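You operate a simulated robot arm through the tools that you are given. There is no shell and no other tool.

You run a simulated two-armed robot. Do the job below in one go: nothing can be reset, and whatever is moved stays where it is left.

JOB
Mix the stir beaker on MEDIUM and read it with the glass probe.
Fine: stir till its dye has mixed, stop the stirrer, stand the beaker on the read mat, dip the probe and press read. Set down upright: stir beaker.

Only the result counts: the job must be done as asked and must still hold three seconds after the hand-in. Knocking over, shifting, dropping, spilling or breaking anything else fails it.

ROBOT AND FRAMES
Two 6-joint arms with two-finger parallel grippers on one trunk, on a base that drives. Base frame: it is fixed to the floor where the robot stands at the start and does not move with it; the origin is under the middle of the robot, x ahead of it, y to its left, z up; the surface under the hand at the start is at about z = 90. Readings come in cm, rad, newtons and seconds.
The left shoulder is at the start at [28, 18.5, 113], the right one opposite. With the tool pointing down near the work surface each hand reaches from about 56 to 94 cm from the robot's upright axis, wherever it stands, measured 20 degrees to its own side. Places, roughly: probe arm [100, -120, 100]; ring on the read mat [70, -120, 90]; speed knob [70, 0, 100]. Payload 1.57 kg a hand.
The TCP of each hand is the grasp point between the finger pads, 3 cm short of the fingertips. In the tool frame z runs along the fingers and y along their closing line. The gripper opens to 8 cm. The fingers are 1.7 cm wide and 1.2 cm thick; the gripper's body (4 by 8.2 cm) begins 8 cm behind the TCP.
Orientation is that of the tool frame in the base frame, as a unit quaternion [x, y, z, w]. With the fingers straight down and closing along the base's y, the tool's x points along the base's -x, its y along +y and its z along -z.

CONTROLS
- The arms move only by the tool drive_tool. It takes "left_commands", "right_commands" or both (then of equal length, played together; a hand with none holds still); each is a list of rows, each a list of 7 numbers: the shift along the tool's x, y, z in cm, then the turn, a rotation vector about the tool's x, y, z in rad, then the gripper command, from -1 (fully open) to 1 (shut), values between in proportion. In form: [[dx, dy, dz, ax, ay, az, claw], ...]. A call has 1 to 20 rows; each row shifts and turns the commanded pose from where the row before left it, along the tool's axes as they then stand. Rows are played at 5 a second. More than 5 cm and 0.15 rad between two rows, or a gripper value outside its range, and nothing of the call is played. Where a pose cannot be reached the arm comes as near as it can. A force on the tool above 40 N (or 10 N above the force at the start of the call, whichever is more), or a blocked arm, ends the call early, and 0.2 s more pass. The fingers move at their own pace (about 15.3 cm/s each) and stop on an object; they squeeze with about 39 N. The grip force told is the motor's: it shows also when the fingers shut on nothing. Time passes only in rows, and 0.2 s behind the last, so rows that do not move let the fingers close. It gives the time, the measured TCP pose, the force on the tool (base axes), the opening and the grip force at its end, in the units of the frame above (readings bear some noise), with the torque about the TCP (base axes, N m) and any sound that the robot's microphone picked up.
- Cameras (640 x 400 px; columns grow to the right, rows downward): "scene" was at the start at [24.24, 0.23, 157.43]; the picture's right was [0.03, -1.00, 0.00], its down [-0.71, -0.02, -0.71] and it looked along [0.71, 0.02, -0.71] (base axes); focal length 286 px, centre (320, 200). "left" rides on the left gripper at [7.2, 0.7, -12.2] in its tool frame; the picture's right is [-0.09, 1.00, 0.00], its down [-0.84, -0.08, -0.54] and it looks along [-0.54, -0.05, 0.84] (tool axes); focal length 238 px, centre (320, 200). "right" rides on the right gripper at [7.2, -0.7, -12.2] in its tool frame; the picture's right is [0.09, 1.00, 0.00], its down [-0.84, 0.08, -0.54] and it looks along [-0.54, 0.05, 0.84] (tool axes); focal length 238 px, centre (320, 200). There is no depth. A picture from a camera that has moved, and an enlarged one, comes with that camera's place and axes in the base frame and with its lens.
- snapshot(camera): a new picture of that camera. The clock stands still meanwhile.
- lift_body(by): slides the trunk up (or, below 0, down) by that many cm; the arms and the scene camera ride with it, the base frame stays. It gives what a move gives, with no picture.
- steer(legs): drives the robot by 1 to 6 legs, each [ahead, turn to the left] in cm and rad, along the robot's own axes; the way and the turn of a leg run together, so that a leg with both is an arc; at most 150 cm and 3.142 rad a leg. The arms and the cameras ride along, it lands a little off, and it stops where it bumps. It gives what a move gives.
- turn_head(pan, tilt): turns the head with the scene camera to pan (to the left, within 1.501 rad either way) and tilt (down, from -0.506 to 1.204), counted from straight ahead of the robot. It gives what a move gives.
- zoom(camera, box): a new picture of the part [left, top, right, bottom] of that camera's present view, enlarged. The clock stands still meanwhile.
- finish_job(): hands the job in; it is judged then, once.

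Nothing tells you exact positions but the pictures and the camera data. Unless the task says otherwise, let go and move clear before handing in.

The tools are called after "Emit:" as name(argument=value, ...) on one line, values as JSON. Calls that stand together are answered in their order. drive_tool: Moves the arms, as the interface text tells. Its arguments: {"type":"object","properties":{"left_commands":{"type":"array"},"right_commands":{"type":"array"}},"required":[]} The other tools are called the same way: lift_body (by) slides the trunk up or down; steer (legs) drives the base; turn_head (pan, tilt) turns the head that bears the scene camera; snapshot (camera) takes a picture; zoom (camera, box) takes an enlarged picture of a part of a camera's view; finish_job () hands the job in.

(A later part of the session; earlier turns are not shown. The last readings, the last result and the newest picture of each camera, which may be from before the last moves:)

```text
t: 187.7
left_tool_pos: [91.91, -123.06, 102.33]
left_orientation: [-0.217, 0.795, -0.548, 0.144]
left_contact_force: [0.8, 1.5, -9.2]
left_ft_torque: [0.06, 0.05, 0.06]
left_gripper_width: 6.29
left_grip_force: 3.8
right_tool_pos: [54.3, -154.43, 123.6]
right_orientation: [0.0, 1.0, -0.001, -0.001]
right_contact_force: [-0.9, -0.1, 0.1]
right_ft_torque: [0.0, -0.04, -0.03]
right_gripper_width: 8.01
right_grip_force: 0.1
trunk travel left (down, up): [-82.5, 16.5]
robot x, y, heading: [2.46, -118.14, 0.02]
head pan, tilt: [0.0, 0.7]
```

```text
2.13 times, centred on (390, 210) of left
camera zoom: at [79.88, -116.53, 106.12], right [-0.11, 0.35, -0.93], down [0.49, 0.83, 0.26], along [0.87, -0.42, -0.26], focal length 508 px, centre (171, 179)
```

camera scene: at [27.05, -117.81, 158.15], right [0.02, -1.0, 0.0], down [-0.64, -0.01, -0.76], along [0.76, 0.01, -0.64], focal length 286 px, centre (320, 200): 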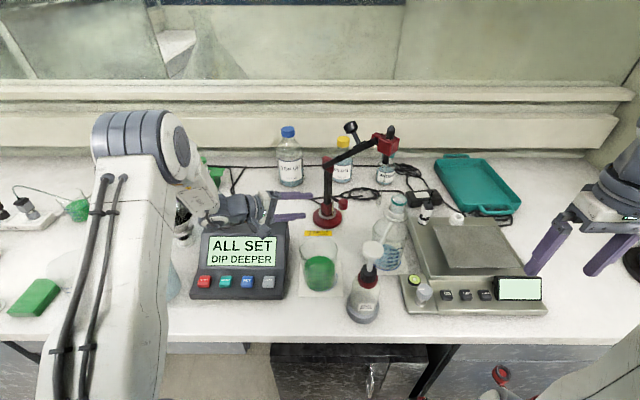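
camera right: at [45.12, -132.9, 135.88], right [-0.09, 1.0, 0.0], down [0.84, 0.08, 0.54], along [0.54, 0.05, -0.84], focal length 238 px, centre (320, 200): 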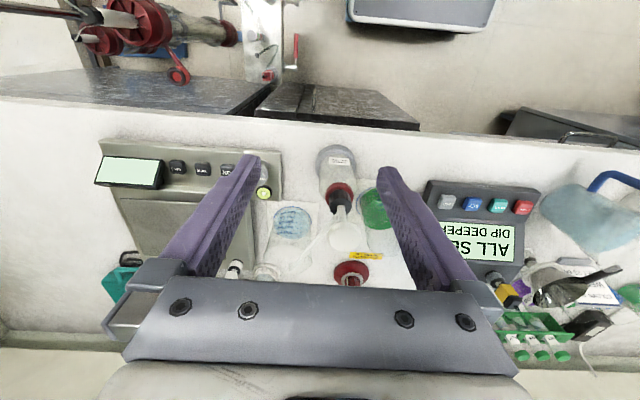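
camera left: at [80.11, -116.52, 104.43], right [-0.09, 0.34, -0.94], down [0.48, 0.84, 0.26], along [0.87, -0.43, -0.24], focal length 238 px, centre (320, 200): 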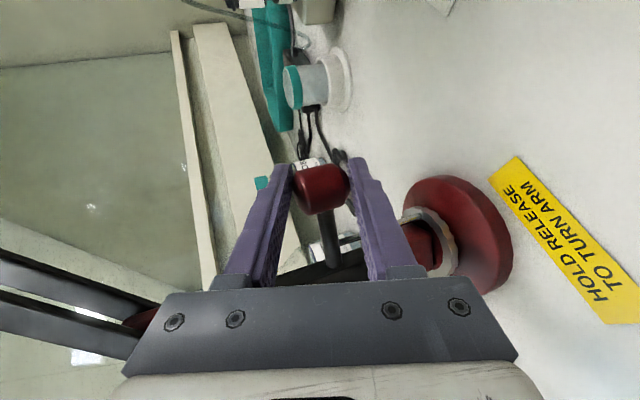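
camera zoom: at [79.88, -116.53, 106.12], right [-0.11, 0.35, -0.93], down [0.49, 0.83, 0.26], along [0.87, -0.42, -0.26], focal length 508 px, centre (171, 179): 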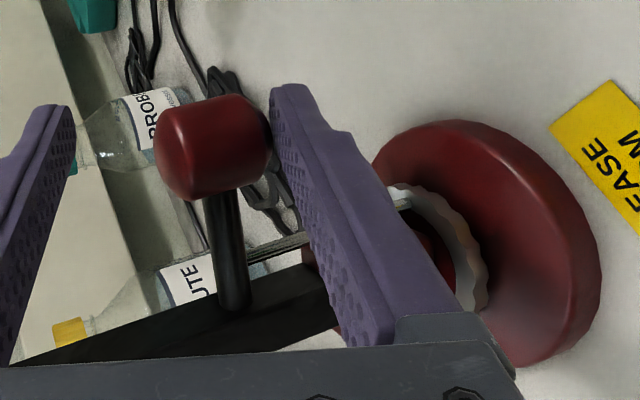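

The half-open fingers yield, so that test is inconclusive. I open fully, so the lower finger is against its stop, and raise again watching force and motion.

Emit:
drive_tool(left_commands=[[0, 0, 0, 0, 0, 0, -1], [0, 0, 0, 0, 0, 0, -1], [0, -0.47, -0.17, 0, 0, 0, -1], [0, 0, 0, 0, 0, 0, -1]])

Emit:
drive_tool(left_commands=[[0, -0.19, -0.07, 0, 0, 0, -1], [0, -0.19, -0.07, 0, 0, 0, -1], [0, 0, 0, 0, 0, 0, -1]])

Emit:
drive_tool(left_commands=[[0, -0.19, -0.07, 0, 0, 0, -1], [0, 0, 0, 0, 0, 0, -1]])

Emit:
zoom(camera="left", box=[240, 120, 540, 300])

```text
t: 188.7
left_tool_pos: [92.0, -122.99, 103.03]
left_orientation: [-0.216, 0.794, -0.549, 0.144]
left_contact_force: [1.4, -0.3, 0.6]
left_ft_torque: [-0.01, -0.01, 0.02]
left_gripper_width: 7.97
left_grip_force: 0.1
right_tool_pos: [54.2, -154.49, 123.75]
right_orientation: [0.0, 1.0, -0.001, -0.001]
right_contact_force: [0.0, -0.1, -0.5]
right_ft_torque: [-0.01, 0.01, 0.01]
right_gripper_width: 8.02
right_grip_force: 0.1
trunk travel left (down, up): [-82.5, 16.5]
robot x, y, heading: [2.52, -117.91, 0.017]
head pan, tilt: [0.0, 0.7]
```

```text
t: 189.5
left_tool_pos: [92.2, -123.06, 103.23]
left_orientation: [-0.218, 0.795, -0.548, 0.144]
left_contact_force: [0.5, 1.2, -3.6]
left_ft_torque: [0.05, 0.03, 0.07]
left_gripper_width: 8.02
left_grip_force: 0.1
right_tool_pos: [54.24, -154.34, 123.62]
right_orientation: [-0.001, 1.0, 0.0, -0.001]
right_contact_force: [-0.3, 0.1, -0.8]
right_ft_torque: [-0.07, 0.0, 0.03]
right_gripper_width: 8.02
right_grip_force: 0.1
trunk travel left (down, up): [-82.5, 16.5]
robot x, y, heading: [2.45, -118.33, 0.013]
head pan, tilt: [0.0, 0.7]
```

```text
t: 190.1
left_tool_pos: [92.08, -123.02, 103.37]
left_orientation: [-0.218, 0.795, -0.547, 0.143]
left_contact_force: [-0.5, 3.2, -11.6]
left_ft_torque: [0.1, 0.11, 0.14]
left_gripper_width: 7.99
left_grip_force: 0.1
right_tool_pos: [54.2, -154.44, 123.7]
right_orientation: [0.0, 1.0, 0.0, -0.001]
right_contact_force: [-0.9, -0.3, -0.1]
right_ft_torque: [0.01, 0.02, -0.01]
right_gripper_width: 7.98
right_grip_force: 0.0
trunk travel left (down, up): [-82.5, 16.5]
robot x, y, heading: [2.55, -118.38, 0.016]
head pan, tilt: [0.0, 0.7]
```

```text
2.13 times, centred on (390, 210) of left
camera zoom: at [79.98, -116.56, 107.06], right [-0.11, 0.35, -0.93], down [0.49, 0.83, 0.26], along [0.87, -0.42, -0.26], focal length 508 px, centre (171, 179)
```

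zoom: 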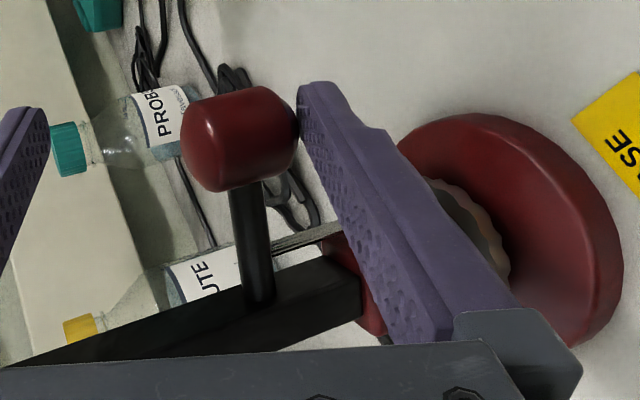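

Upward is truly rigid (about 58 N/cm, the arm's own stiffness). I return, clamp the barrel again, and repeat the radial pull more carefully, watching actual travel.

Emit:
drive_tool(left_commands=[[0, 0.9, 0.33, 0, 0, 0, -1], [0, 0.94, 0.34, 0, 0, 0, -1], [0, 0.19, 0.07, 0, 0, 0, -0.3], [0, 0, 0, 0, 0, 0, 0.2], [0, 0, 0, 0, 0, 0, 1], [0, 0, 0, 0, 0, 0, 1], [0, 0, 0, 0, 0, 0, 1]])

Emit:
drive_tool(left_commands=[[0.2, 0, 0, 0, 0, 0, 1], [0.2, 0, 0, 0, 0, 0, 1], [0, 0, 0, 0, 0, 0, 1]])

Emit:
drive_tool(left_commands=[[0.15, 0, 0, 0, 0, 0, 1], [0, 0, 0, 0, 0, 0, 1]])

Emit:
drive_tool(left_commands=[[0.15, 0, 0, 0, 0, 0, 1], [0, 0, 0, 0, 0, 0, 1]])

Emit:
zoom(camera="left", box=[240, 120, 540, 300])

```text
t: 191.7
left_tool_pos: [91.97, -122.93, 101.09]
left_orientation: [-0.219, 0.796, -0.546, 0.143]
left_contact_force: [-5.8, 4.1, -19.8]
left_ft_torque: [0.11, -0.1, 0.44]
left_gripper_width: 3.75
left_grip_force: 43.5
right_tool_pos: [54.27, -154.43, 123.54]
right_orientation: [-0.001, 1.0, 0.0, -0.001]
right_contact_force: [-0.1, 0.6, 0.0]
right_ft_torque: [-0.02, 0.01, 0.02]
right_gripper_width: 8.0
right_grip_force: 0.0
trunk travel left (down, up): [-82.5, 16.5]
robot x, y, heading: [2.35, -118.2, 0.016]
head pan, tilt: [0.0, 0.7]
```

```text
t: 192.5
left_tool_pos: [92.01, -123.09, 101.05]
left_orientation: [-0.22, 0.796, -0.545, 0.145]
left_contact_force: [20.0, 4.2, -26.9]
left_ft_torque: [-0.17, 0.32, -0.57]
left_gripper_width: 3.73
left_grip_force: 43.1
right_tool_pos: [54.39, -154.43, 123.53]
right_orientation: [0.0, 1.0, 0.0, -0.001]
right_contact_force: [-0.2, 0.1, 0.3]
right_ft_torque: [0.03, 0.0, 0.02]
right_gripper_width: 8.01
right_grip_force: 0.1
trunk travel left (down, up): [-82.5, 16.5]
robot x, y, heading: [2.61, -118.24, 0.013]
head pan, tilt: [0.0, 0.7]
```

```text
t: 193.1
left_tool_pos: [91.93, -122.99, 101.02]
left_orientation: [-0.221, 0.796, -0.544, 0.146]
left_contact_force: [24.4, 12.3, -22.7]
left_ft_torque: [-0.03, 0.13, -0.07]
left_gripper_width: 3.74
left_grip_force: 43.2
right_tool_pos: [54.45, -154.43, 123.56]
right_orientation: [0.0, 1.0, -0.001, -0.002]
right_contact_force: [0.1, 0.9, 0.3]
right_ft_torque: [0.02, -0.01, -0.01]
right_gripper_width: 8.0
right_grip_force: 0.1
trunk travel left (down, up): [-82.5, 16.5]
robot x, y, heading: [2.21, -118.34, 0.018]
head pan, tilt: [0.0, 0.7]
```

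```text
t: 193.7
left_tool_pos: [91.66, -122.92, 101.04]
left_orientation: [-0.221, 0.796, -0.544, 0.147]
left_contact_force: [21.8, 17.1, -20.2]
left_ft_torque: [0.2, 0.0, 0.27]
left_gripper_width: 3.74
left_grip_force: 43.8
right_tool_pos: [54.38, -154.34, 123.55]
right_orientation: [0.0, 1.0, 0.0, -0.003]
right_contact_force: [0.0, 0.3, 0.1]
right_ft_torque: [0.0, 0.0, 0.0]
right_gripper_width: 7.98
right_grip_force: 0.1
trunk travel left (down, up): [-82.5, 16.5]
robot x, y, heading: [2.15, -118.38, 0.02]
head pan, tilt: [0.0, 0.7]
```

```text
2.13 times, centred on (390, 210) of left
camera zoom: at [79.56, -116.6, 104.92], right [-0.11, 0.36, -0.93], down [0.48, 0.84, 0.26], along [0.87, -0.41, -0.26], focal length 508 px, centre (171, 179)
```

zoom: 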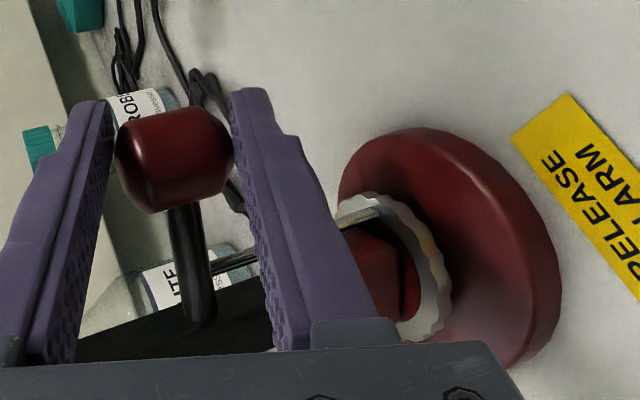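

The pull force levelled near 27 N on the last step: the plunger may be starting to give. I pull a little more and look closely at the pawl and the ring.

Emit:
drive_tool(left_commands=[[0.2, 0, 0, 0, 0, 0, 1], [0, 0, 0, 0, 0, 0, 1]])

Emit:
drive_tool(left_commands=[[0.2, 0, 0, 0, 0, 0, 1], [0, 0, 0, 0, 0, 0, 1]])

Emit:
zoom(camera="left", box=[240, 120, 540, 300])

Emit:
zoom(camera="left", box=[340, 180, 480, 280])

```text
t: 194.3
left_tool_pos: [90.81, -124.16, 101.63]
left_orientation: [-0.209, 0.795, -0.551, 0.142]
left_contact_force: [-11.3, -11.0, 4.3]
left_ft_torque: [-0.19, 0.01, -0.31]
left_gripper_width: 0.0
left_grip_force: 21.5
right_tool_pos: [54.08, -154.49, 123.69]
right_orientation: [0.001, 1.0, 0.0, -0.001]
right_contact_force: [0.2, 0.3, 0.1]
right_ft_torque: [0.01, 0.07, 0.01]
right_gripper_width: 8.0
right_grip_force: 0.1
trunk travel left (down, up): [-82.5, 16.5]
robot x, y, heading: [2.6, -118.21, 0.014]
head pan, tilt: [0.0, 0.7]
```

```text
t: 194.9
left_tool_pos: [90.89, -123.88, 101.43]
left_orientation: [-0.213, 0.795, -0.549, 0.143]
left_contact_force: [-18.9, -16.2, 7.4]
left_ft_torque: [-0.09, 0.09, -0.41]
left_gripper_width: 0.02
left_grip_force: 21.3
right_tool_pos: [54.07, -154.56, 123.64]
right_orientation: [0.001, 1.0, 0.0, -0.002]
right_contact_force: [-0.3, 0.6, -0.2]
right_ft_torque: [-0.01, 0.03, 0.01]
right_gripper_width: 7.99
right_grip_force: 0.0
trunk travel left (down, up): [-82.5, 16.5]
robot x, y, heading: [2.37, -118.25, 0.012]
head pan, tilt: [0.0, 0.7]
```

```text
2.13 times, centred on (390, 210) of left
camera zoom: at [78.76, -117.3, 105.24], right [-0.1, 0.35, -0.93], down [0.49, 0.83, 0.26], along [0.87, -0.43, -0.26], focal length 508 px, centre (171, 179)
```

zoom: 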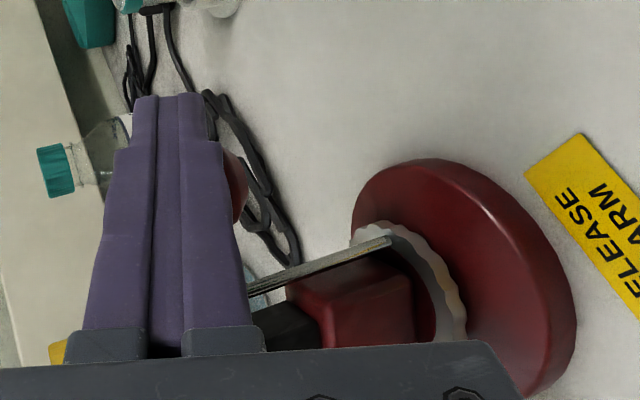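

```text
4.00 times, centred on (410, 230) of left
camera zoom: at [78.76, -117.3, 105.24], right [-0.1, 0.35, -0.93], down [0.49, 0.83, 0.26], along [0.87, -0.43, -0.26], focal length 953 px, centre (-40, 80)
```

zoom: 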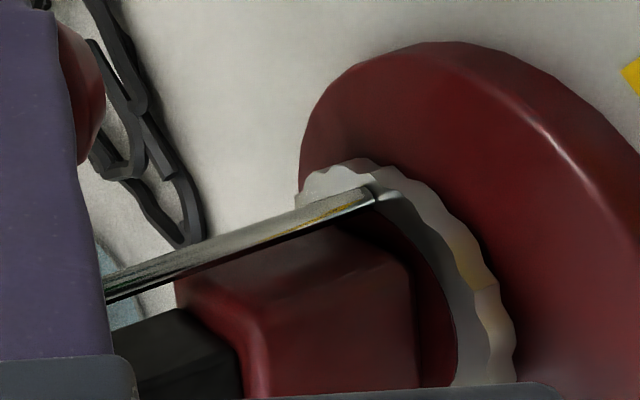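

The fingers slipped off the barrel and now rest against its outer side; no radial travel was seen in either direction. I back off, go above the barrel with a closed fist, and try a firmer downward press.

Emit:
drive_tool(left_commands=[[0, 0, -2, 0, 0, 0, 1], [0, 0, -3, 0, 0, 0, 1], [0, -2, 0, 0, 0, 0, 1], [0, -2.2, 0, 0, 0, 0, 1], [0, 0, 0, 0, 0, 0, 1]])

Emit:
zoom(camera="left", box=[200, 80, 500, 280])

Emit:
zoom(camera="scene", box=[290, 110, 410, 250])

```text
t: 196.1
left_tool_pos: [89.55, -120.84, 107.12]
left_orientation: [-0.216, 0.795, -0.548, 0.145]
left_contact_force: [0.3, 0.0, 0.3]
left_ft_torque: [0.0, -0.02, 0.01]
left_gripper_width: 0.0
left_grip_force: 21.6
right_tool_pos: [54.27, -154.4, 123.63]
right_orientation: [0.0, 1.0, 0.0, 0.0]
right_contact_force: [-0.5, -0.5, 0.9]
right_ft_torque: [0.0, -0.01, 0.01]
right_gripper_width: 8.01
right_grip_force: 0.1
trunk travel left (down, up): [-82.5, 16.5]
robot x, y, heading: [2.22, -118.37, 0.017]
head pan, tilt: [0.0, 0.7]
```

```text
2.00 times, centred on (350, 180) of left
camera zoom: at [77.5, -114.21, 110.87], right [-0.1, 0.35, -0.93], down [0.48, 0.84, 0.26], along [0.87, -0.42, -0.26], focal length 477 px, centre (260, 240)
```

zoom: 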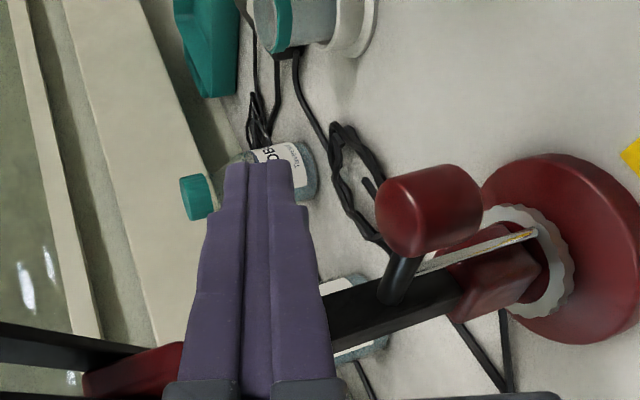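

```text
2.86 times, centred on (350, 180) of scene
camera zoom: at [27.03, -117.78, 158.16], right [0.02, -1.0, 0.0], down [-0.64, -0.01, -0.76], along [0.76, 0.01, -0.64], focal length 817 px, centre (234, 257)
```

zoom: 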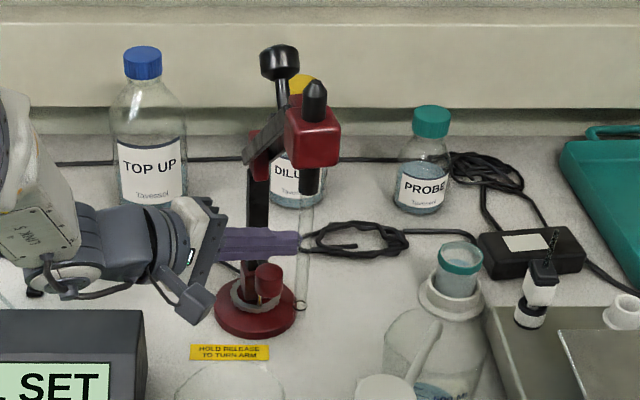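

The arm has in fact turned: the boom now points nearly at me (head about (78.4, -122.9)), about 14 degrees short of the beaker. So pushing the barrel inward is the release, and the sideways part of that push turned it. I set the closed fist at the barrel's outer side again.

Emit:
drive_tool(left_commands=[[1.0, 0, 0, 0, 0, 0, 1], [0.9, 0, 0, 0, 0, 0, 1], [0, 1.9, 0.7, 0, 0, 0, 1], [0, 1.9, 0.7, 0, 0, 0, 1], [0, 1.7, 0.6, 0, 0, 0, 1], [0, 0, 0, 0, 0, 0, 1]])

Emit:
zoom(camera="left", box=[200, 80, 500, 280])

Emit:
zoom(camera="scene", box=[270, 110, 390, 290])

```text
t: 197.5
left_tool_pos: [87.92, -121.67, 101.09]
left_orientation: [-0.216, 0.795, -0.549, 0.145]
left_contact_force: [0.7, 0.2, 1.1]
left_ft_torque: [-0.01, 0.02, 0.02]
left_gripper_width: 0.0
left_grip_force: 21.1
right_tool_pos: [54.15, -154.42, 123.57]
right_orientation: [0.0, 1.0, 0.0, -0.001]
right_contact_force: [0.1, 0.2, -0.1]
right_ft_torque: [0.0, -0.01, -0.04]
right_gripper_width: 7.98
right_grip_force: 0.1
trunk travel left (down, up): [-82.5, 16.5]
robot x, y, heading: [2.13, -118.43, 0.015]
head pan, tilt: [0.0, 0.7]
```

```text
2.00 times, centred on (350, 180) of left
camera zoom: at [75.82, -115.14, 104.82], right [-0.1, 0.35, -0.93], down [0.49, 0.84, 0.26], along [0.87, -0.42, -0.26], focal length 477 px, centre (260, 240)
```

zoom: 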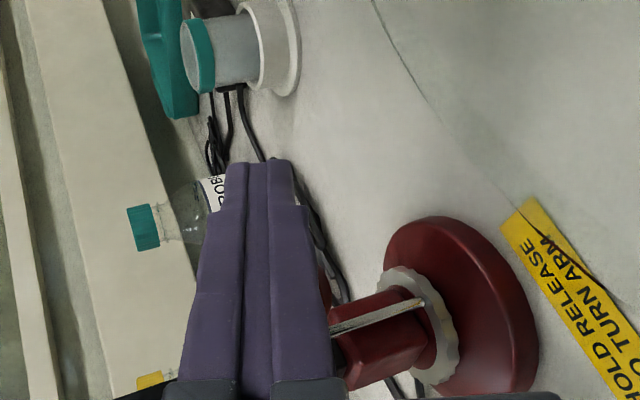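

```text
2.22 times, centred on (330, 200) of scene
camera zoom: at [27.03, -117.78, 158.15], right [0.02, -1.0, 0.0], down [-0.64, -0.01, -0.76], along [0.76, 0.01, -0.64], focal length 635 px, centre (298, 200)
```

zoom: 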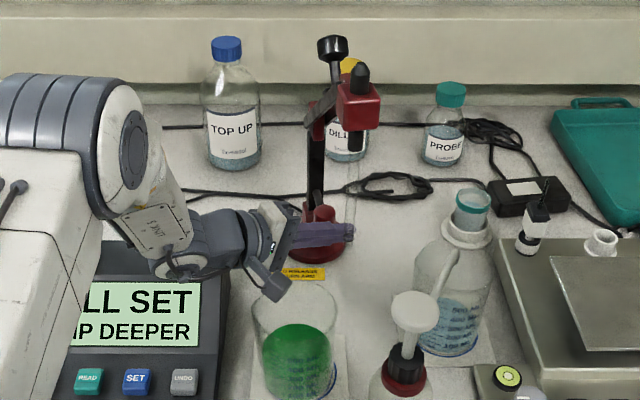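

The fist is at the barrel's outer side (the wrist camera passes close above the beaker's rim, so I keep away from it). I push along the fist's normal toward the post in small steps.

Emit:
drive_tool(left_commands=[[-0.5, 0, 0, 0, 0, 0, 1], [-0.4, 0, 0, 0, 0, 0, 1], [0, 0, 0, 0, 0, 0, 1]])

Emit:
drive_tool(left_commands=[[-0.3, 0, 0, 0, 0, 0, 1], [0, 0, 0, 0, 0, 0, 1]])

Emit:
drive_tool(left_commands=[[-0.3, 0, 0, 0, 0, 0, 1], [0, 0, 0, 0, 0, 0, 1]])

Emit:
zoom(camera="scene", box=[270, 110, 390, 290])

```text
t: 198.3
left_tool_pos: [88.64, -121.24, 101.25]
left_orientation: [-0.216, 0.795, -0.549, 0.144]
left_contact_force: [0.4, -0.4, -0.6]
left_ft_torque: [0.01, 0.0, 0.0]
left_gripper_width: 0.0
left_grip_force: 21.3
right_tool_pos: [54.24, -154.34, 123.66]
right_orientation: [-0.001, 1.0, 0.0, -0.002]
right_contact_force: [0.0, 1.1, 0.0]
right_ft_torque: [-0.05, 0.0, 0.01]
right_gripper_width: 8.01
right_grip_force: 0.0
trunk travel left (down, up): [-82.5, 16.5]
robot x, y, heading: [2.54, -118.04, 0.017]
head pan, tilt: [0.0, 0.7]
```

```text
t: 198.9
left_tool_pos: [88.87, -121.14, 101.23]
left_orientation: [-0.216, 0.795, -0.549, 0.144]
left_contact_force: [-1.0, 0.4, 0.3]
left_ft_torque: [0.03, -0.01, -0.01]
left_gripper_width: 0.04
left_grip_force: 21.2
right_tool_pos: [54.12, -154.41, 123.62]
right_orientation: [0.001, 1.0, 0.0, -0.001]
right_contact_force: [-0.1, -0.3, -0.1]
right_ft_torque: [0.0, -0.01, 0.01]
right_gripper_width: 8.02
right_grip_force: 0.1
trunk travel left (down, up): [-82.5, 16.5]
robot x, y, heading: [2.52, -118.21, 0.014]
head pan, tilt: [0.0, 0.7]
```

```text
t: 199.5
left_tool_pos: [89.08, -121.01, 101.33]
left_orientation: [-0.216, 0.794, -0.549, 0.145]
left_contact_force: [0.1, -0.3, 0.7]
left_ft_torque: [0.01, -0.01, 0.01]
left_gripper_width: 0.02
left_grip_force: 21.3
right_tool_pos: [54.17, -154.46, 123.71]
right_orientation: [0.0, 1.0, 0.0, 0.0]
right_contact_force: [0.5, -0.4, 0.5]
right_ft_torque: [-0.01, -0.02, 0.05]
right_gripper_width: 8.0
right_grip_force: 0.2
trunk travel left (down, up): [-82.5, 16.5]
robot x, y, heading: [2.4, -118.22, 0.014]
head pan, tilt: [0.0, 0.7]
```

```text
2.22 times, centred on (330, 200) of scene
camera zoom: at [27.02, -117.78, 158.15], right [0.02, -1.0, 0.0], down [-0.64, -0.01, -0.76], along [0.76, 0.01, -0.64], focal length 635 px, centre (298, 200)
```

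zoom: 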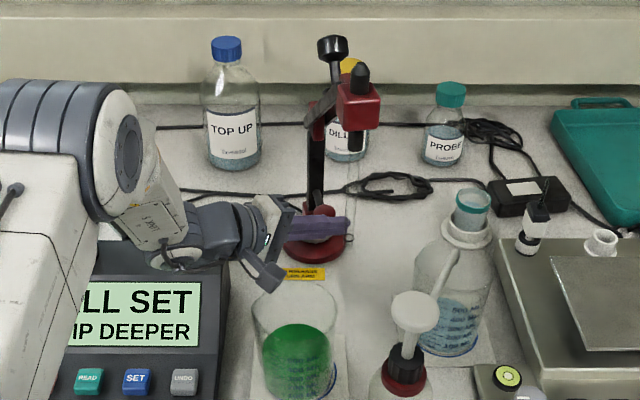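

No contact yet; I keep pushing in small steps.

Emit:
drive_tool(left_commands=[[-0.3, 0, 0, 0, 0, 0, 1], [-0.2, 0, 0, 0, 0, 0, 1], [0, 0, 0, 0, 0, 0, 1]])

Emit:
drive_tool(left_commands=[[-0.3, 0, 0, 0, 0, 0, 1], [0, 0, 0, 0, 0, 0, 1]])

Emit:
drive_tool(left_commands=[[-0.3, 0, 0, 0, 0, 0, 1], [0, 0, 0, 0, 0, 0, 1]])

Emit:
zoom(camera="scene", box=[270, 110, 390, 290])

Emit:
zoom(camera="left", box=[200, 80, 500, 280])

```text
t: 200.3
left_tool_pos: [89.12, -121.01, 101.28]
left_orientation: [-0.214, 0.796, -0.549, 0.142]
left_contact_force: [-24.3, -6.5, 2.1]
left_ft_torque: [-0.26, -0.05, -0.09]
left_gripper_width: 0.01
left_grip_force: 20.7
right_tool_pos: [54.06, -154.53, 123.7]
right_orientation: [0.0, 1.0, -0.001, 0.0]
right_contact_force: [0.4, -0.3, 0.7]
right_ft_torque: [-0.01, 0.02, 0.0]
right_gripper_width: 8.0
right_grip_force: 0.0
trunk travel left (down, up): [-82.5, 16.5]
robot x, y, heading: [2.3, -118.02, 0.019]
head pan, tilt: [0.0, 0.7]
```

```text
t: 200.8
left_tool_pos: [89.08, -121.05, 101.05]
left_orientation: [-0.212, 0.797, -0.548, 0.138]
left_contact_force: [-4.3, -1.9, 0.4]
left_ft_torque: [-0.08, -0.02, -0.06]
left_gripper_width: 0.0
left_grip_force: 21.3
right_tool_pos: [54.15, -154.46, 123.53]
right_orientation: [0.0, 1.0, 0.0, -0.001]
right_contact_force: [-0.4, -0.9, 0.8]
right_ft_torque: [0.03, 0.02, -0.01]
right_gripper_width: 8.0
right_grip_force: 0.1
trunk travel left (down, up): [-82.5, 16.5]
robot x, y, heading: [2.36, -118.05, 0.012]
head pan, tilt: [0.0, 0.7]
stopped in row 2 (left hand): the force on the tool passed its limit at 41 N (the readings are from after the stop); the commanded pose is now the measured one
```

```text
t: 201.4
left_tool_pos: [89.17, -121.1, 100.98]
left_orientation: [-0.211, 0.797, -0.549, 0.138]
left_contact_force: [-27.6, -7.4, 3.2]
left_ft_torque: [-0.28, -0.09, -0.09]
left_gripper_width: 0.02
left_grip_force: 20.8
right_tool_pos: [53.96, -154.56, 123.52]
right_orientation: [0.001, 1.0, 0.0, 0.0]
right_contact_force: [-0.1, -0.3, -0.5]
right_ft_torque: [-0.02, -0.01, -0.06]
right_gripper_width: 8.0
right_grip_force: 0.1
trunk travel left (down, up): [-82.5, 16.5]
robot x, y, heading: [2.75, -118.02, 0.013]
head pan, tilt: [0.0, 0.7]
```

```text
2.22 times, centred on (330, 200) of scene
camera zoom: at [26.82, -117.85, 158.18], right [0.01, -1.0, 0.0], down [-0.64, -0.01, -0.77], along [0.77, 0.01, -0.64], focal length 635 px, centre (298, 200)
```

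zoom: 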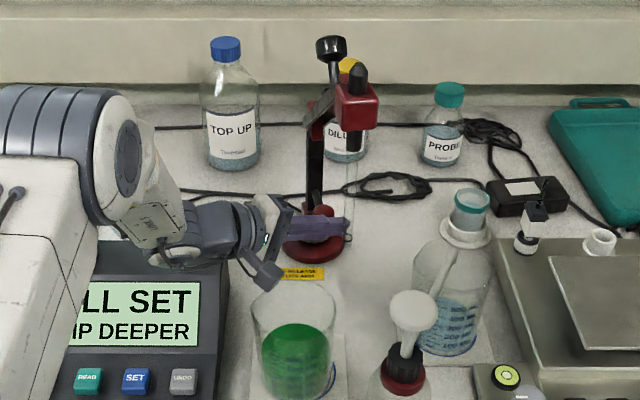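

```text
2.00 times, centred on (350, 180) of left
camera zoom: at [77.25, -114.31, 104.83], right [-0.1, 0.35, -0.93], down [0.5, 0.83, 0.26], along [0.86, -0.44, -0.26], focal length 477 px, centre (260, 240)
```

zoom: 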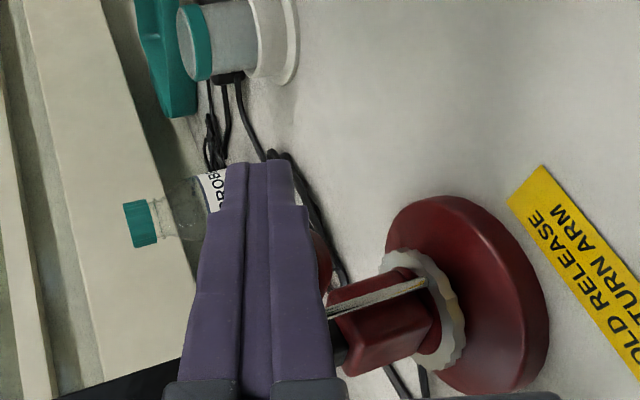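

Pushing straight in is rigid too, but last time it turned while I pushed in and dragged sideways. I repeat that: holding the inward push, I draw the fist back along its axis (toward +y) in small steps.

Emit:
drive_tool(left_commands=[[0, 0, -0.5, 0, 0, 0, 1], [0, 0, -0.5, 0, 0, 0, 1], [0, 0, 0, 0, 0, 0, 1]])

Emit:
zoom(camera="scene", box=[270, 110, 390, 290])

Emit:
drive_tool(left_commands=[[0, 0, -0.5, 0, 0, 0, 1], [0, 0, -0.5, 0, 0, 0, 1], [0, 0, 0, 0, 0, 0, 1]])

Emit:
zoom(camera="scene", box=[270, 110, 390, 290])

```text
t: 202.2
left_tool_pos: [89.3, -119.88, 101.6]
left_orientation: [-0.214, 0.795, -0.549, 0.143]
left_contact_force: [-0.7, -0.2, 1.3]
left_ft_torque: [0.02, -0.02, 0.0]
left_gripper_width: 0.0
left_grip_force: 21.7
right_tool_pos: [54.1, -154.45, 123.63]
right_orientation: [-0.001, 1.0, 0.001, -0.001]
right_contact_force: [-0.2, -0.1, 0.6]
right_ft_torque: [0.04, 0.02, -0.02]
right_gripper_width: 7.99
right_grip_force: 0.1
trunk travel left (down, up): [-82.5, 16.5]
robot x, y, heading: [2.62, -118.02, 0.013]
head pan, tilt: [0.0, 0.7]
```

```text
2.22 times, centred on (330, 200) of scene
camera zoom: at [27.01, -117.79, 158.16], right [0.02, -1.0, 0.0], down [-0.64, -0.01, -0.76], along [0.76, 0.01, -0.64], focal length 635 px, centre (298, 200)
```

zoom: 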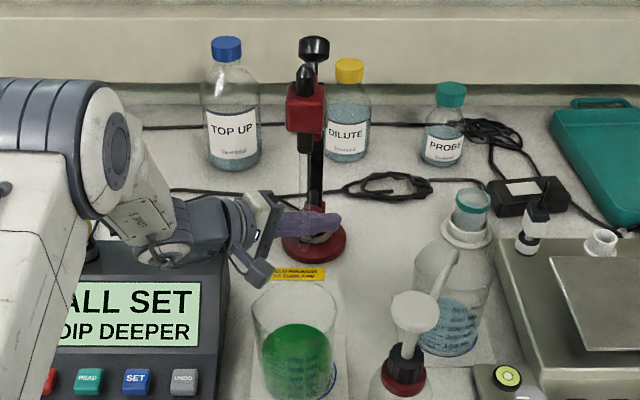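

```text
t: 203.0
left_tool_pos: [88.7, -119.23, 101.76]
left_orientation: [-0.213, 0.796, -0.549, 0.14]
left_contact_force: [-0.2, 0.1, 1.1]
left_ft_torque: [-0.02, -0.03, 0.02]
left_gripper_width: 0.01
left_grip_force: 21.1
right_tool_pos: [54.17, -154.49, 123.67]
right_orientation: [-0.001, 1.0, 0.001, 0.0]
right_contact_force: [0.3, -0.8, -0.3]
right_ft_torque: [0.0, 0.0, 0.01]
right_gripper_width: 8.02
right_grip_force: 0.0
trunk travel left (down, up): [-82.5, 16.5]
robot x, y, heading: [2.46, -117.94, 0.016]
head pan, tilt: [0.0, 0.7]
```

```text
2.22 times, centred on (330, 200) of scene
camera zoom: at [27.0, -117.8, 158.15], right [0.02, -1.0, 0.0], down [-0.64, -0.01, -0.76], along [0.76, 0.01, -0.64], focal length 635 px, centre (298, 200)
```

zoom: 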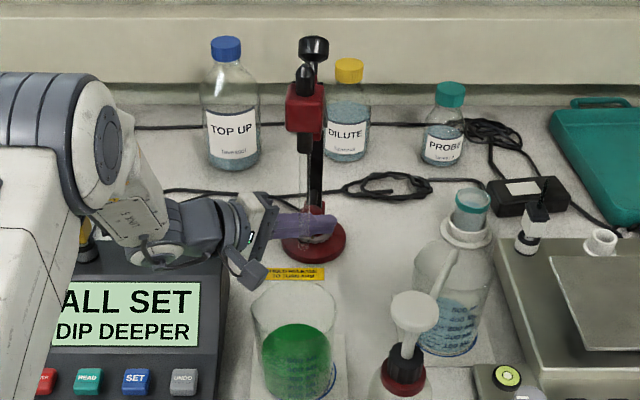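

It worked: pushing in and dragging turned the boom, and the head is now at about (78.1, -117.8), in line with the post and the beaker. I withdraw the left hand back along its axis, away from the probe and beaker, and check.

Emit:
drive_tool(left_commands=[[0.3, 0, -1, 0, 0, 0, 1], [0, 0, -2, 0, 0, 0, 1], [0, 0, -3, 0, 0, 0, 1], [0, 0, -3, 0, 0, 0, 1], [0, -2, -3, 0, 0, 0, 1], [0, -3, -3, 0, 0, 0, 1], [0, -3, -3, 0, 0, 0, 1], [0, 0, 0, 0, 0, 0, 1]])

Emit:
zoom(camera="scene", box=[280, 100, 370, 190])

Emit:
zoom(camera="scene", box=[270, 110, 390, 310])

Emit:
snapshot(camera="left")

Emit:
snapshot(camera="scene")

```text
t: 204.8
left_tool_pos: [81.82, -107.03, 115.71]
left_orientation: [-0.213, 0.797, -0.548, 0.14]
left_contact_force: [-0.5, 0.7, 0.2]
left_ft_torque: [0.0, 0.0, 0.01]
left_gripper_width: 0.01
left_grip_force: 21.5
right_tool_pos: [54.09, -154.45, 123.74]
right_orientation: [0.0, 1.0, -0.001, 0.0]
right_contact_force: [-0.8, -0.1, 0.3]
right_ft_torque: [-0.02, -0.03, -0.01]
right_gripper_width: 7.97
right_grip_force: 0.1
trunk travel left (down, up): [-82.5, 16.5]
robot x, y, heading: [2.13, -118.1, 0.018]
head pan, tilt: [0.0, 0.7]
```

```text
4.44 times, centred on (325, 145) of scene
camera zoom: at [26.97, -117.79, 158.16], right [0.02, -1.0, 0.0], down [-0.64, -0.01, -0.77], along [0.76, 0.01, -0.64], focal length 1271 px, centre (298, 444)
```

zoom: 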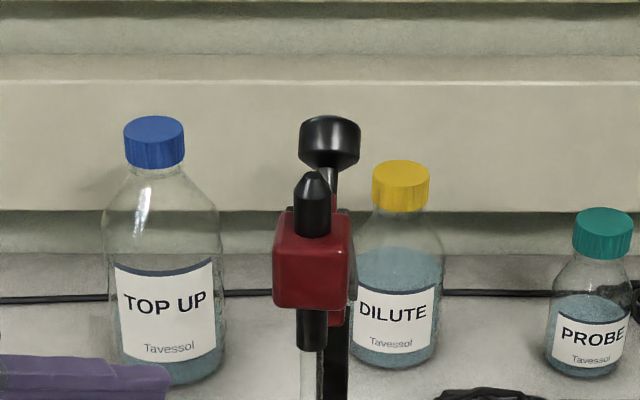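

```text
2.00 times, centred on (330, 210) of scene
camera zoom: at [26.97, -117.79, 158.16], right [0.02, -1.0, 0.0], down [-0.64, -0.01, -0.77], along [0.76, 0.01, -0.64], focal length 572 px, centre (300, 180)
```

zoom: 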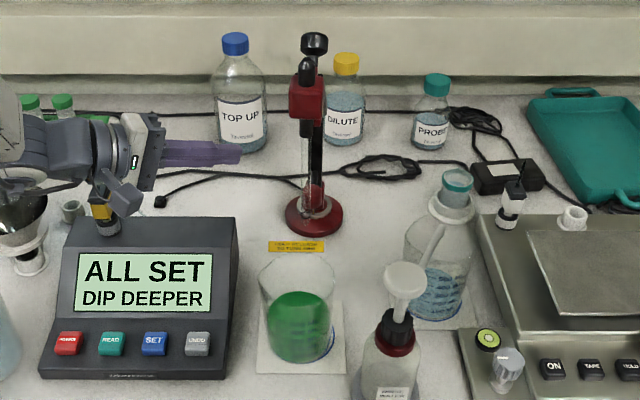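

```text
taken
camera left: at [69.84, -100.37, 119.57], right [-0.11, 0.35, -0.93], down [0.5, 0.83, 0.26], along [0.86, -0.43, -0.26], focal length 238 px, centre (320, 200)
```

left: 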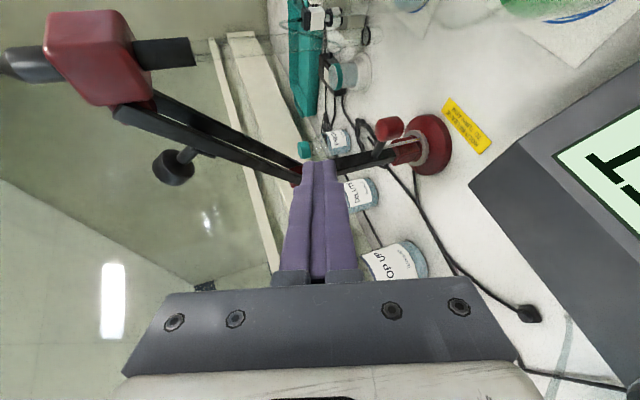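

```text
taken
camera scene: at [26.97, -117.79, 158.16], right [0.02, -1.0, 0.0], down [-0.64, -0.01, -0.77], along [0.76, 0.01, -0.64], focal length 286 px, centre (320, 200)
```

scene: 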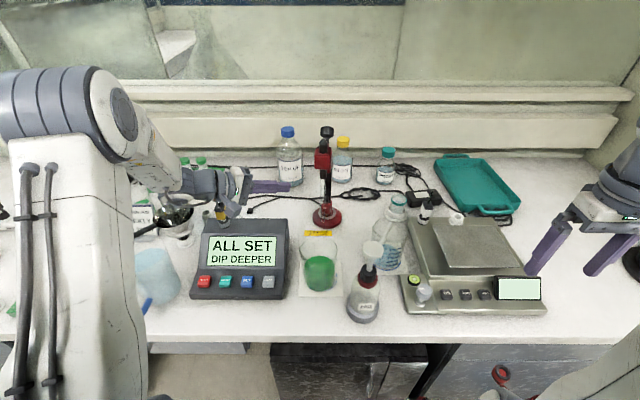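

The probe now hangs directly in line behind the beaker; the head block is at about (78.3, -117.8, 126). Next the left hand goes back to tool-down over the meter, ready for READ, while the right hand rises to go over the head block.

Emit:
drive_tool(left_commands=[[0, 0, -3, 0, 0, 0, 1], [0, 0, -3, 0, 0, 0, 1], [0, -1, -3, 0, 0, 0, 1], [0, -1, -2, 0, 0, 0, 1], [0, 0, 0, -0.136, 0, 0, 1], [0, 0, 0, -0.136, 0, 0, 1], [0, 0, 0, -0.136, 0, 0, 1], [0, 0, 0, -0.136, 0, 0, 1], [0, 0, 0, -0.136, 0, 0, 1], [0, 0, 0, -0.136, 0, 0, 1], [0, 0, 0, -0.136, 0, 0, 1], [0, 0, 0, -0.136, 0, 0, 1], [0, 0, 0, -0.134, 0, 0, 1], [0, 0, 0, 0, 0, 0.131, 1], [0, 0, 0, 0, 0, 0.131, 1], [0, 0, 0, 0, 0, 0.131, 1], [0, 0, 0, 0, 0, 0.131, 1], [0, 0, 0, 0, 0, 0, 1]], right_commands=[[0, 0, -3, 0, 0, 0, -1], [0, 0, -3, 0, 0, 0, -1], [0, 0, -3, 0, 0, 0, -1], [0, 0, -3, 0, 0, 0, -1], [0, 0, -3, 0, 0, 0, -1], [0, 0, -3, 0, 0, 0, -1], [0, 0, -2, 0, 0, 0, -1], [0, 3, 0, 0, 0, 0, -1], [0, 3, 0, 0, 0, 0, -1], [0, 3, 0, 0, 0, 0, -1], [0, 3, 0, 0, 0, 0, -1], [0, 3, 0, 0, 0, 0, -1], [0, 0, 0, 0, 0, 0, -1], [0, 0, 0, 0, 0, 0, -1], [0, 0, 0, 0, 0, 0, -1], [0, 0, 0, 0, 0, 0, -1], [0, 0, 0, 0, 0, 0, -1], [0, 0, 0, 0, 0, 0, -1]])

Emit:
snapshot(camera="scene")

Emit:
snapshot(camera="left")

Emit:
snapshot(camera="right")

```text
t: 208.6
left_tool_pos: [77.0, -98.81, 121.64]
left_orientation: [0.005, 1.0, 0.006, -0.009]
left_contact_force: [0.1, 0.2, -0.5]
left_ft_torque: [-0.01, -0.01, 0.01]
left_gripper_width: 0.01
left_grip_force: 21.3
right_tool_pos: [54.35, -139.59, 143.54]
right_orientation: [0.0, 1.0, 0.0, -0.001]
right_contact_force: [0.3, -0.1, 0.3]
right_ft_torque: [-0.01, 0.0, -0.01]
right_gripper_width: 8.01
right_grip_force: 0.1
trunk travel left (down, up): [-82.5, 16.5]
robot x, y, heading: [2.23, -117.96, 0.015]
head pan, tilt: [0.0, 0.7]
```

```text
taken
camera scene: at [27.0, -117.8, 158.15], right [0.02, -1.0, 0.0], down [-0.64, -0.01, -0.76], along [0.76, 0.01, -0.64], focal length 286 px, centre (320, 200)
```

scene: 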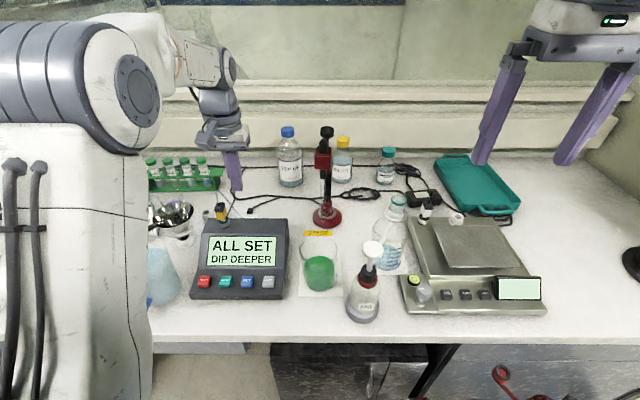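

```text
taken
camera left: at [70.04, -98.04, 133.79], right [0.1, 0.99, 0.01], down [0.85, -0.09, 0.53], along [0.52, -0.05, -0.85], focal length 238 px, centre (320, 200)
```

left: 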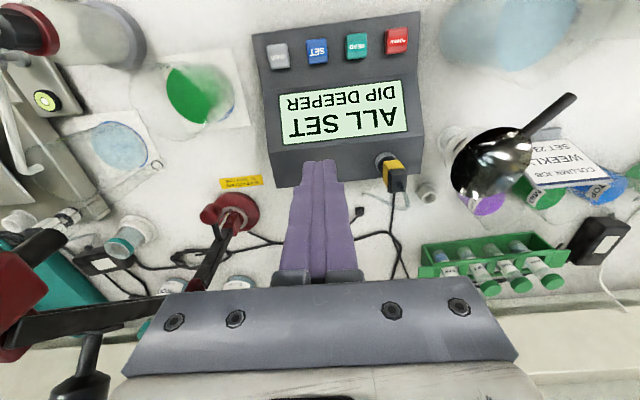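

```text
taken
camera right: at [47.23, -140.12, 155.86], right [-0.09, 1.0, 0.0], down [0.84, 0.08, 0.54], along [0.54, 0.05, -0.84], focal length 238 px, centre (320, 200)
```

right: 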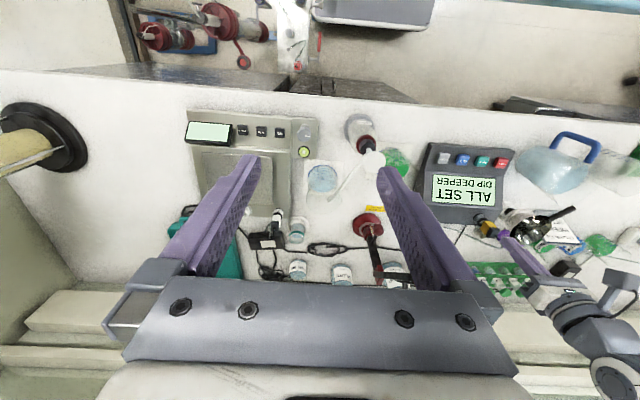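

Left hand is tool-down near the meter and I put READ at about (69.7, -92.5). I move the right hand over the probe head at z = 143 and the left hand closer to above READ.

Emit:
drive_tool(left_commands=[[0.8, 0.7, 0.5, 0, 0, 0, 1], [0.8, 0.7, 0.5, 0, 0, 0, 1], [0.8, 0.7, 0.5, 0, 0, 0, 1], [0.8, 0.7, 0.5, 0, 0, 0, 1], [0.8, 0.7, 0.5, 0, 0, 0, 1], [0.8, 0.7, 0.5, 0, 0, 0, 1], [0.8, 0.7, 0.5, 0, 0, 0, 1], [0.8, 0.7, 0.5, 0, 0, 0, 1], [0.8, 0.7, 0.5, 0, 0, 0, 1], [0, 0, 0, 0, 0, 0, 1]], right_commands=[[-2.67, 2.42, 0, 0, 0, 0, -1], [-2.67, 2.42, 0, 0, 0, 0, -1], [-2.67, 2.42, 0, 0, 0, 0, -1], [-2.67, 2.42, 0, 0, 0, 0, -1], [-2.67, 2.42, 0, 0, 0, 0, -1], [-2.67, 2.42, 0, 0, 0, 0, -1], [-2.67, 2.42, 0, 0, 0, 0, -1], [-2.67, 2.42, 0, 0, 0, 0, -1], [-2.67, 2.42, 0, 0, 0, 0, -1], [0, 0, 0, 0, 0, 0, -1]])

Emit:
snapshot(camera="right")

Emit:
snapshot(camera="scene")

Emit:
snapshot(camera="left")

```text
t: 210.8
left_tool_pos: [69.85, -92.35, 117.07]
left_orientation: [0.006, 1.0, 0.005, -0.01]
left_contact_force: [-1.0, 0.1, 0.3]
left_ft_torque: [-0.02, -0.02, 0.0]
left_gripper_width: 0.0
left_grip_force: 21.3
right_tool_pos: [75.2, -118.77, 139.9]
right_orientation: [0.001, 1.0, 0.0, 0.0]
right_contact_force: [-0.3, 0.8, 0.7]
right_ft_torque: [0.0, -0.07, 0.02]
right_gripper_width: 8.02
right_grip_force: 0.0
right hand out of reach, approached as far as the arm can: row 7, 8, 9
trunk travel left (down, up): [-82.5, 16.5]
robot x, y, heading: [2.58, -118.2, 0.018]
head pan, tilt: [0.0, 0.7]
```

```text
taken
camera right: at [68.13, -119.28, 152.08], right [-0.09, 1.0, 0.0], down [0.84, 0.08, 0.54], along [0.54, 0.05, -0.84], focal length 238 px, centre (320, 200)
```

right: 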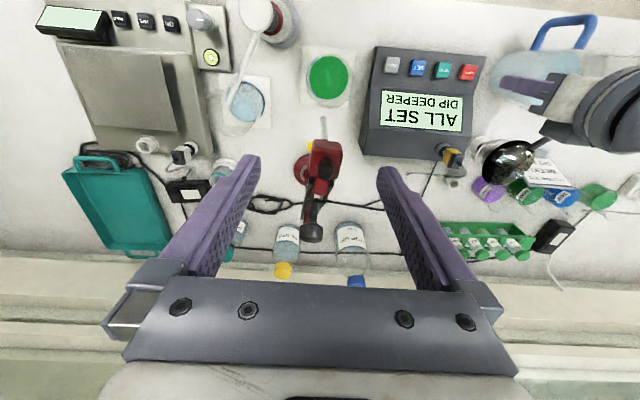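

```text
taken
camera scene: at [27.0, -117.78, 158.16], right [0.02, -1.0, 0.0], down [-0.64, -0.01, -0.76], along [0.76, 0.01, -0.64], focal length 286 px, centre (320, 200)
```

scene: 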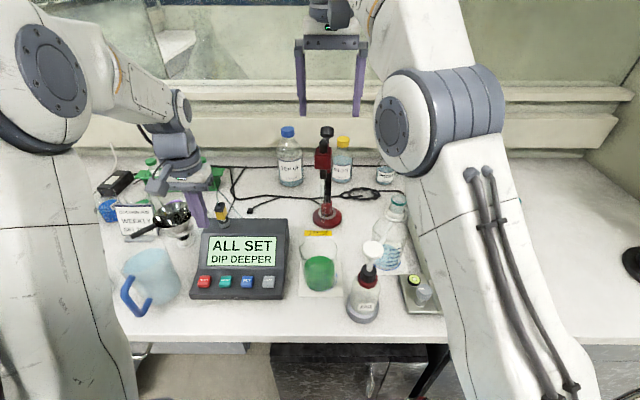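

```text
taken
camera left: at [62.87, -91.6, 129.4], right [0.1, 0.99, 0.01], down [0.85, -0.09, 0.53], along [0.52, -0.05, -0.85], focal length 238 px, centre (320, 200)
```

left: 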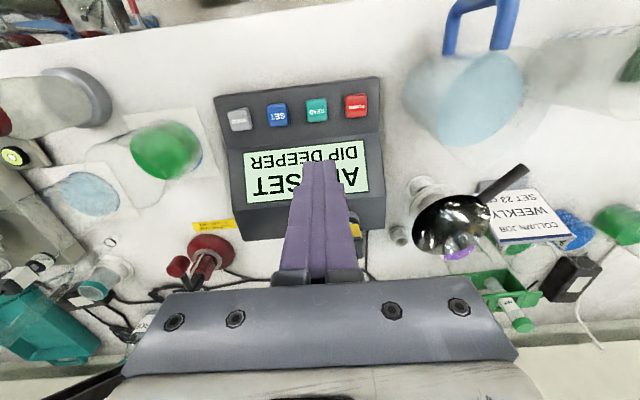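

The right hand ran out of reach at that height, but lower down it's reachable: I come back toward me, descend to z = 126.5, and then slide forward with the open fingers straddling the head block (about 3.7 cm wide at (78.4, -118)).

Emit:
drive_tool(right_commands=[[3, 0, 1, 0, 0, 0, -1], [3, 0, 2, 0, 0, 0, -1], [3.4, 0, 2, 0, 0, 0, -1], [1, 0, 3, 0, 0, 0, -1], [0, 0, 3, 0, 0, 0, -1], [0, 0, 3, 0, 0, 0, -1], [0, 0, 3, 0, 0, 0, -1], [0, 0, 0, 0, 0, 0, -1]])

Emit:
snapshot(camera="right")

Emit:
snapshot(camera="scene")

```text
t: 212.6
left_tool_pos: [69.79, -92.29, 117.11]
left_orientation: [0.006, 1.0, 0.006, -0.01]
left_contact_force: [0.2, -0.7, -0.2]
left_ft_torque: [-0.02, -0.04, -0.02]
left_gripper_width: 0.01
left_grip_force: 21.5
right_tool_pos: [64.94, -118.84, 122.93]
right_orientation: [-0.001, 1.0, 0.0, -0.001]
right_contact_force: [-0.5, 0.0, 0.9]
right_ft_torque: [-0.02, -0.01, -0.01]
right_gripper_width: 7.99
right_grip_force: 0.1
trunk travel left (down, up): [-82.5, 16.5]
robot x, y, heading: [2.69, -118.06, 0.018]
head pan, tilt: [0.0, 0.7]
```

```text
taken
camera right: at [57.87, -119.37, 135.13], right [-0.09, 1.0, 0.0], down [0.84, 0.08, 0.54], along [0.54, 0.05, -0.84], focal length 238 px, centre (320, 200)
```

right: 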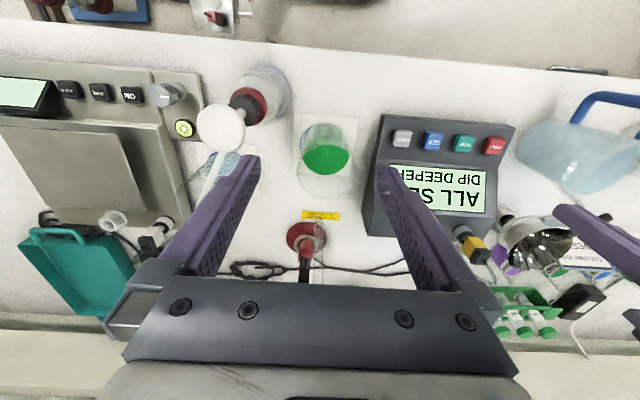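

```text
taken
camera scene: at [27.01, -117.79, 158.15], right [0.02, -1.0, 0.0], down [-0.64, -0.01, -0.76], along [0.76, 0.01, -0.64], focal length 286 px, centre (320, 200)
```

scene: 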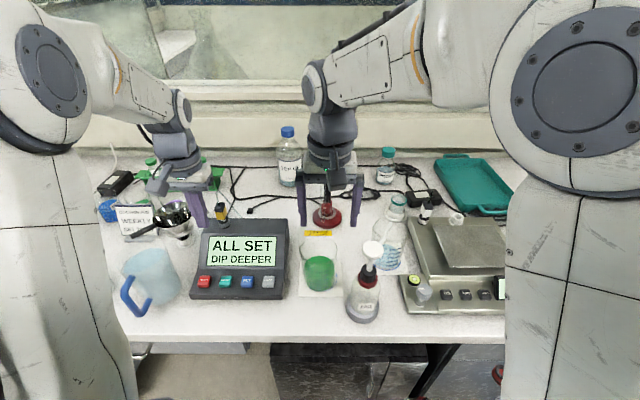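

The right hand is at (65, -118.8, 123). I raise it to z = 126.5, centre on y = -118 and move forward until the block sits between the fingers.

Emit:
drive_tool(right_commands=[[0, 0.4, -1.8, 0, 0, 0, -1], [0, 0.4, -1.8, 0, 0, 0, -1], [-2.5, 0, 0, 0, 0, 0, -1], [-2.5, 0, 0, 0, 0, 0, -1], [-2.5, 0, 0, 0, 0, 0, -1], [-2.5, 0, 0, 0, 0, 0, -1], [0, 0, 0, 0, 0, 0, -1]])

Emit:
snapshot(camera="right")

Emit:
zoom(camera="scene", box=[260, 90, 400, 250])

Emit:
snapshot(camera="left")

```text
t: 214.2
left_tool_pos: [69.93, -92.32, 117.21]
left_orientation: [0.005, 1.0, 0.005, -0.009]
left_contact_force: [0.4, 0.1, 0.1]
left_ft_torque: [-0.02, 0.02, -0.02]
left_gripper_width: 0.0
left_grip_force: 21.6
right_tool_pos: [74.76, -118.06, 126.33]
right_orientation: [0.0, 1.0, 0.0, -0.001]
right_contact_force: [0.3, 0.0, 0.6]
right_ft_torque: [-0.03, 0.04, -0.03]
right_gripper_width: 8.0
right_grip_force: 0.2
trunk travel left (down, up): [-82.5, 16.5]
robot x, y, heading: [2.45, -118.41, 0.019]
head pan, tilt: [0.0, 0.7]
```

```text
taken
camera right: at [67.67, -118.62, 138.59], right [-0.09, 1.0, 0.0], down [0.84, 0.08, 0.54], along [0.54, 0.05, -0.84], focal length 238 px, centre (320, 200)
```

right: 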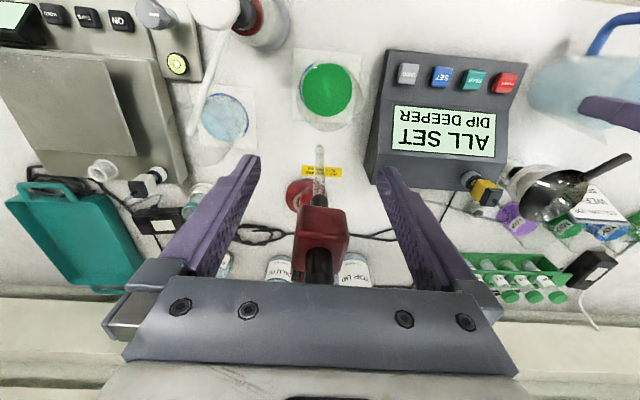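

```text
2.50 times, centred on (330, 170) of scene
camera zoom: at [27.03, -117.79, 158.15], right [0.02, -1.0, 0.0], down [-0.64, -0.01, -0.76], along [0.76, 0.01, -0.64], focal length 715 px, centre (295, 275)
```

zoom: 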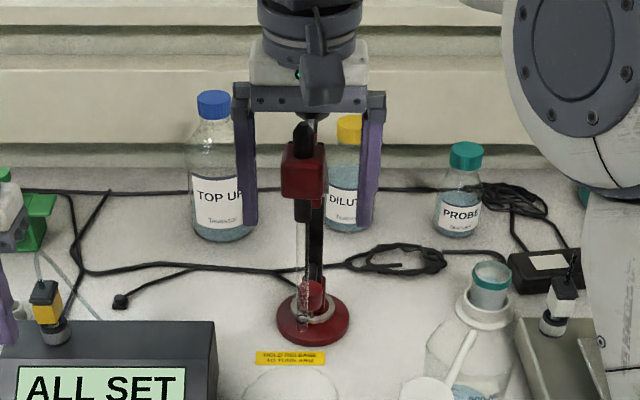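

```text
taken
camera left: at [62.91, -91.62, 129.39], right [0.1, 0.99, 0.01], down [0.85, -0.09, 0.53], along [0.52, -0.05, -0.85], focal length 238 px, centre (320, 200)
```

left: 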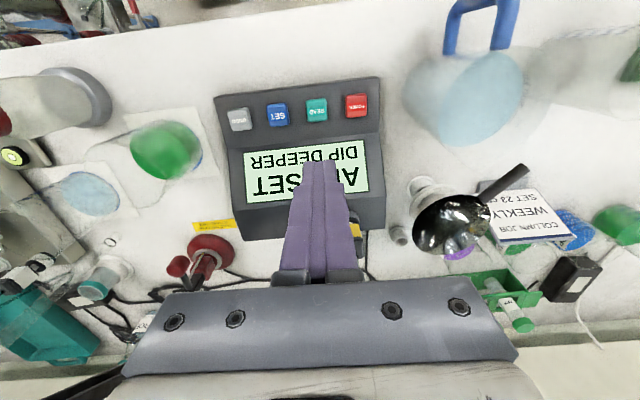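

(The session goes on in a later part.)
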